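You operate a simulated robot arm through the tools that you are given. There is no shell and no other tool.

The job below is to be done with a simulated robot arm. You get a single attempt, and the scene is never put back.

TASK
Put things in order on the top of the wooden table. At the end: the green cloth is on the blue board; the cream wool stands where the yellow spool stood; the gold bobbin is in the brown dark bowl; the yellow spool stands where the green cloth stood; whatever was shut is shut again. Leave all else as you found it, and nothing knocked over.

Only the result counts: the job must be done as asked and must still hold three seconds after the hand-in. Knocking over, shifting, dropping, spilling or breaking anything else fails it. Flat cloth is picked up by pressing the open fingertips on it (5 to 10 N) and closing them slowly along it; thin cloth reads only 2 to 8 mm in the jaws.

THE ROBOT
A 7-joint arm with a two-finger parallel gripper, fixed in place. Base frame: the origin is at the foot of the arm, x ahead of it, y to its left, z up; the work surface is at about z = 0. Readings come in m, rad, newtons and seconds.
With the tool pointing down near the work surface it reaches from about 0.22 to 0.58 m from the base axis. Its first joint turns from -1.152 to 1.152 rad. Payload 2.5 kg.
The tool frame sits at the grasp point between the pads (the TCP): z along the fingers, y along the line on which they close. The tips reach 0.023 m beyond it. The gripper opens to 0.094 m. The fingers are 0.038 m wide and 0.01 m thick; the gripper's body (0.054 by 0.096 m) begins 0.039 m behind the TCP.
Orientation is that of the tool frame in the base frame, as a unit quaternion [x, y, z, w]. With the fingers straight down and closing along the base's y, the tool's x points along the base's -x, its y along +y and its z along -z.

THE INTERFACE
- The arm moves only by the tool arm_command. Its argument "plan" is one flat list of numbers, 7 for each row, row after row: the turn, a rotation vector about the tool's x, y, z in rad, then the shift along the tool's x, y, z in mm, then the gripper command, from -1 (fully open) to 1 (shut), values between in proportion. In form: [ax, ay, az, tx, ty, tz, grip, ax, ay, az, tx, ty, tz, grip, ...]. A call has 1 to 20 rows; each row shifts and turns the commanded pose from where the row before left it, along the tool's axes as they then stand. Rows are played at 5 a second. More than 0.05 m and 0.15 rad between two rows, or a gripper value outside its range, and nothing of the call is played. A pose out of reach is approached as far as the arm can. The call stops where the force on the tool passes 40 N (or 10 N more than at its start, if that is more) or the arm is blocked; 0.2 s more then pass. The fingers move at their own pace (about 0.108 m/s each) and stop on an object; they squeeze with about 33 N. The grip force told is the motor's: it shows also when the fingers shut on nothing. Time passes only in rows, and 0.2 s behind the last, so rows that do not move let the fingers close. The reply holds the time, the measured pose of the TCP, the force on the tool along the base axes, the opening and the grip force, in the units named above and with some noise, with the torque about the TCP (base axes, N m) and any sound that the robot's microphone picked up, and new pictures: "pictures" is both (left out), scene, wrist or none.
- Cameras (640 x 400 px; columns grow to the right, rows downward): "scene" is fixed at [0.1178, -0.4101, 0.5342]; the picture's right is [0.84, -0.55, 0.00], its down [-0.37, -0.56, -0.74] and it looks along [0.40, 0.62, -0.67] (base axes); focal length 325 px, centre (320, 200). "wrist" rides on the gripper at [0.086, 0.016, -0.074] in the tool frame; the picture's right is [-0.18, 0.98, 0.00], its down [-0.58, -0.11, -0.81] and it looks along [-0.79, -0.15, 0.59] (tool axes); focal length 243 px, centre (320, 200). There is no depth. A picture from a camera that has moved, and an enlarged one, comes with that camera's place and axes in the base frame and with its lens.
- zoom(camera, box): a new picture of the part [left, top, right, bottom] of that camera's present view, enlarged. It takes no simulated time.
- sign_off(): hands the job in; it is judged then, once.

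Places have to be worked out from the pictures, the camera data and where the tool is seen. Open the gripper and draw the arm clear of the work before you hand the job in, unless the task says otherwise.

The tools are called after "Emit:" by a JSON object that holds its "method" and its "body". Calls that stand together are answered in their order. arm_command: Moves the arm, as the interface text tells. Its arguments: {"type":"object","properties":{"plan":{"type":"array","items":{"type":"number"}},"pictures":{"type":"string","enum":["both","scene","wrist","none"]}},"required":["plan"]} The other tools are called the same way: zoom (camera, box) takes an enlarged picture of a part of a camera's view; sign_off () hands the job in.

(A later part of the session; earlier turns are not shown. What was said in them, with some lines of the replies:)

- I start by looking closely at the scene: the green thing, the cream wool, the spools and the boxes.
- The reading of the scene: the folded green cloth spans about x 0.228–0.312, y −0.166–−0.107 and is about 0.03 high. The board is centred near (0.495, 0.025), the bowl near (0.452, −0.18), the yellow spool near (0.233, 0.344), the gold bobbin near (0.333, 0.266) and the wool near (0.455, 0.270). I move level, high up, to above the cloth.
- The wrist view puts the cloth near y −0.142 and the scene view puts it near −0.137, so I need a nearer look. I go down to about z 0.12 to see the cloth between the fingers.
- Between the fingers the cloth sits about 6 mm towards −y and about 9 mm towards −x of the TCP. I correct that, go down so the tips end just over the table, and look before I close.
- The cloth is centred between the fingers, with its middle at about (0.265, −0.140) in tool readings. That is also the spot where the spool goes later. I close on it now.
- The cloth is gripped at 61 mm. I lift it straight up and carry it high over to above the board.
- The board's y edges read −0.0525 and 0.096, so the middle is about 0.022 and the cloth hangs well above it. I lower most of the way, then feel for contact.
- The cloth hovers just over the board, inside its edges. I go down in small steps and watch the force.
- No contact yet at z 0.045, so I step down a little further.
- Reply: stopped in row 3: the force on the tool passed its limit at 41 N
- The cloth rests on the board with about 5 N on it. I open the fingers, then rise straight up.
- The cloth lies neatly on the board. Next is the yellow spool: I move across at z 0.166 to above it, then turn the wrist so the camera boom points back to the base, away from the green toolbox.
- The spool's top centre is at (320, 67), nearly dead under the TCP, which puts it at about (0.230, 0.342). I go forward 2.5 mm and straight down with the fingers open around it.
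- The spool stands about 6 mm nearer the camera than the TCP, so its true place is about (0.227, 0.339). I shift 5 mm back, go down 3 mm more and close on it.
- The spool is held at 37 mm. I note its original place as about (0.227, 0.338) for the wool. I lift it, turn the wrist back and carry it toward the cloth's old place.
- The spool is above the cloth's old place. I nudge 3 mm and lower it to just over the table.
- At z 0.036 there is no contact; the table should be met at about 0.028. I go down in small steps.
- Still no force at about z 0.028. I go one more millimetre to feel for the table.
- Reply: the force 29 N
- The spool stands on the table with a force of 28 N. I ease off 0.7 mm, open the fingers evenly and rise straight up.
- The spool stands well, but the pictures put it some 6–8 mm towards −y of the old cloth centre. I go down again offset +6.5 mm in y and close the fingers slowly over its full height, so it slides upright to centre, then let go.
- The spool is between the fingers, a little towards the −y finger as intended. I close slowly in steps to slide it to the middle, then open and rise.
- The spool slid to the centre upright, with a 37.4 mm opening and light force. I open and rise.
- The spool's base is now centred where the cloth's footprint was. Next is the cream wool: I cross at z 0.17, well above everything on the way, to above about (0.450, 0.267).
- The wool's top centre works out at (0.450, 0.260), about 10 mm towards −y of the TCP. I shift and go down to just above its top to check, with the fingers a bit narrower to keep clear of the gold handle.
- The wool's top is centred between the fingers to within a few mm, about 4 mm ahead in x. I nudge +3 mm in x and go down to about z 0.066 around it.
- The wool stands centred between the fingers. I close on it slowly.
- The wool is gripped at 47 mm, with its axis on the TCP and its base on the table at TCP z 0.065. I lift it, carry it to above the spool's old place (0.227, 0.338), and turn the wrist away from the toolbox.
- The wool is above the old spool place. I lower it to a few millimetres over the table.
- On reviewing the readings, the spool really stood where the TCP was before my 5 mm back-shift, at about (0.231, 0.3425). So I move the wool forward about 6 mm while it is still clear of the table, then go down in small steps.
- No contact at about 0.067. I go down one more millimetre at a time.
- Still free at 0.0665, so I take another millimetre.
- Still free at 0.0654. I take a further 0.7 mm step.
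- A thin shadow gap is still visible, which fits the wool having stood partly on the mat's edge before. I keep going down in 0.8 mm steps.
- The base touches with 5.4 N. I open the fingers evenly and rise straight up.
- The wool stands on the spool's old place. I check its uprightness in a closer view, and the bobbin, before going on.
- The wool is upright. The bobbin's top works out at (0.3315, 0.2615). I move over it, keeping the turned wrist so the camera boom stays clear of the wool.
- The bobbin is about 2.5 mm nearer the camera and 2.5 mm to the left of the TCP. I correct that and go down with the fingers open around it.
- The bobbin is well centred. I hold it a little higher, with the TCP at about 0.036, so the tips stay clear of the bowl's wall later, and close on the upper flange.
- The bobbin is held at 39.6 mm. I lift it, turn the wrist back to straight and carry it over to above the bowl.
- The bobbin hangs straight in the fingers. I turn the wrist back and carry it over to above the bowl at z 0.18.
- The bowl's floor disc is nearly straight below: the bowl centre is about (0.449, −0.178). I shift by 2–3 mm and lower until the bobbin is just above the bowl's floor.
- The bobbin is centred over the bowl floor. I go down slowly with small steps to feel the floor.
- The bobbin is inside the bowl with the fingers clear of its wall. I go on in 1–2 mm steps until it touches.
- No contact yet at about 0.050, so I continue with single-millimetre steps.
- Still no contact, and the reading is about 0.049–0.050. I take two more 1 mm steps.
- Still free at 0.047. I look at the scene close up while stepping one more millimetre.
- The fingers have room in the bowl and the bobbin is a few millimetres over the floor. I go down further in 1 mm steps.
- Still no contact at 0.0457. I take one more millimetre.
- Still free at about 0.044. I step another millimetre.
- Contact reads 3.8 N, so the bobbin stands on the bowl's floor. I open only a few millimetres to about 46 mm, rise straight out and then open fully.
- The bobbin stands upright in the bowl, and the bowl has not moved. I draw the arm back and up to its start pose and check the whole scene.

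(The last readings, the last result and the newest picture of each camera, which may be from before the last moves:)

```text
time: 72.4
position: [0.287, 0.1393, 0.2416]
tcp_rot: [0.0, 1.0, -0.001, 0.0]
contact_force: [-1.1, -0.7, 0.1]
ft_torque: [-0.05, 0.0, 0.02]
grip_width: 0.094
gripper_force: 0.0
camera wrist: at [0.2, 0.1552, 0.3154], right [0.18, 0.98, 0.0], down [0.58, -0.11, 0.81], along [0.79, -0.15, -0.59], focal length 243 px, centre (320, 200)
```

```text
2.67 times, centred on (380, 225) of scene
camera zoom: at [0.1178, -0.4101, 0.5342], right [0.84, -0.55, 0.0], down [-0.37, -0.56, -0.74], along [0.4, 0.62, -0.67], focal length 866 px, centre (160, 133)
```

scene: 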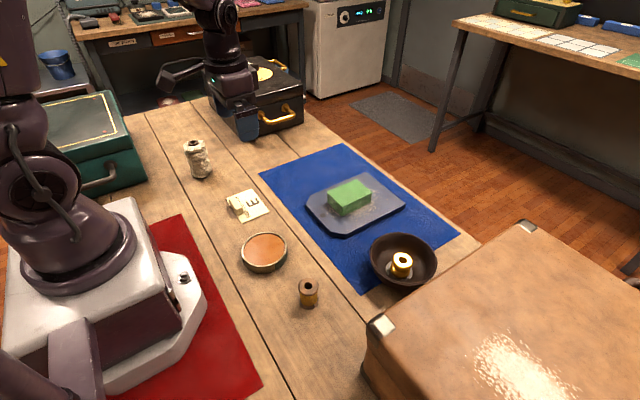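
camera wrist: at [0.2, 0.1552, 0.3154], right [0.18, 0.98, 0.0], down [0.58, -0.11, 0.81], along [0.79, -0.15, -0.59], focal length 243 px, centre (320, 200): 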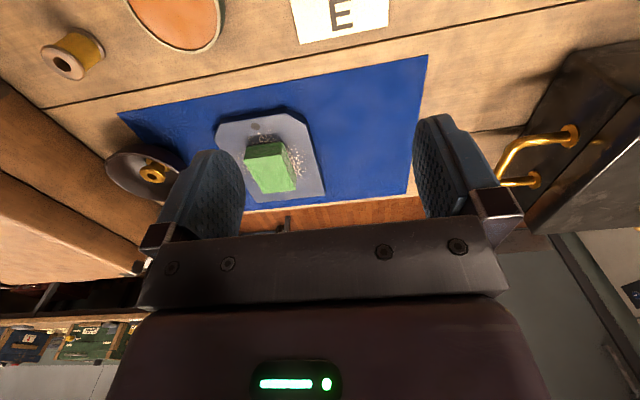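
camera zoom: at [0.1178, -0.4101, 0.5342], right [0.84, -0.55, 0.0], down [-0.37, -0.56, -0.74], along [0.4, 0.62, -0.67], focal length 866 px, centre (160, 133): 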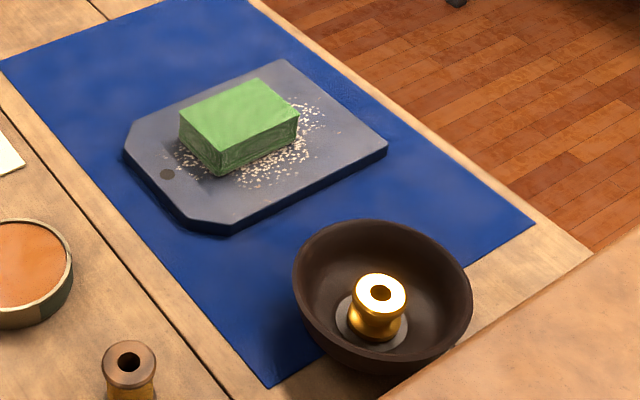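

All four things are in place and upright: the cloth lies on the board, the wool stands where the yellow spool was, the spool stands where the cloth was, and the bobbin is in the bowl. The mat, board, bowl, tin, card and boxes look just as before, nothing was opened, and the arm is clear with the gripper open. I hand the job in.

Emit:
{"method": "sign_off", "body": {}}

```text
The job is handed in.
```

The job is handed in. I don't have the verdict, but the last pictures showed everything in place and upright:

- **Green cloth:** it lies flat on the blue board, well inside the edges. I took "blue board" to mean the blue-grey slab with the hole, not the blue mat under it.
- **Cream wool:** it stands where the yellow spool stood, to within about 3 mm by the pictures.
- **Gold bobbin:** it stands upright on the floor of the brown bowl.
- **Yellow spool:** it stands where the green cloth stood, to within about 4 mm. I set it down about 6–8 mm off, so I went back and slid it to the middle.

I never opened anything, so whatever was shut stayed shut. The mat, board, bowl, tin, card and boxes looked unmoved. Some of the white specks on the board are now under the cloth, and I couldn't tell whether they are loose crumbs or just markings. The arm is back at its starting position with the gripper open.
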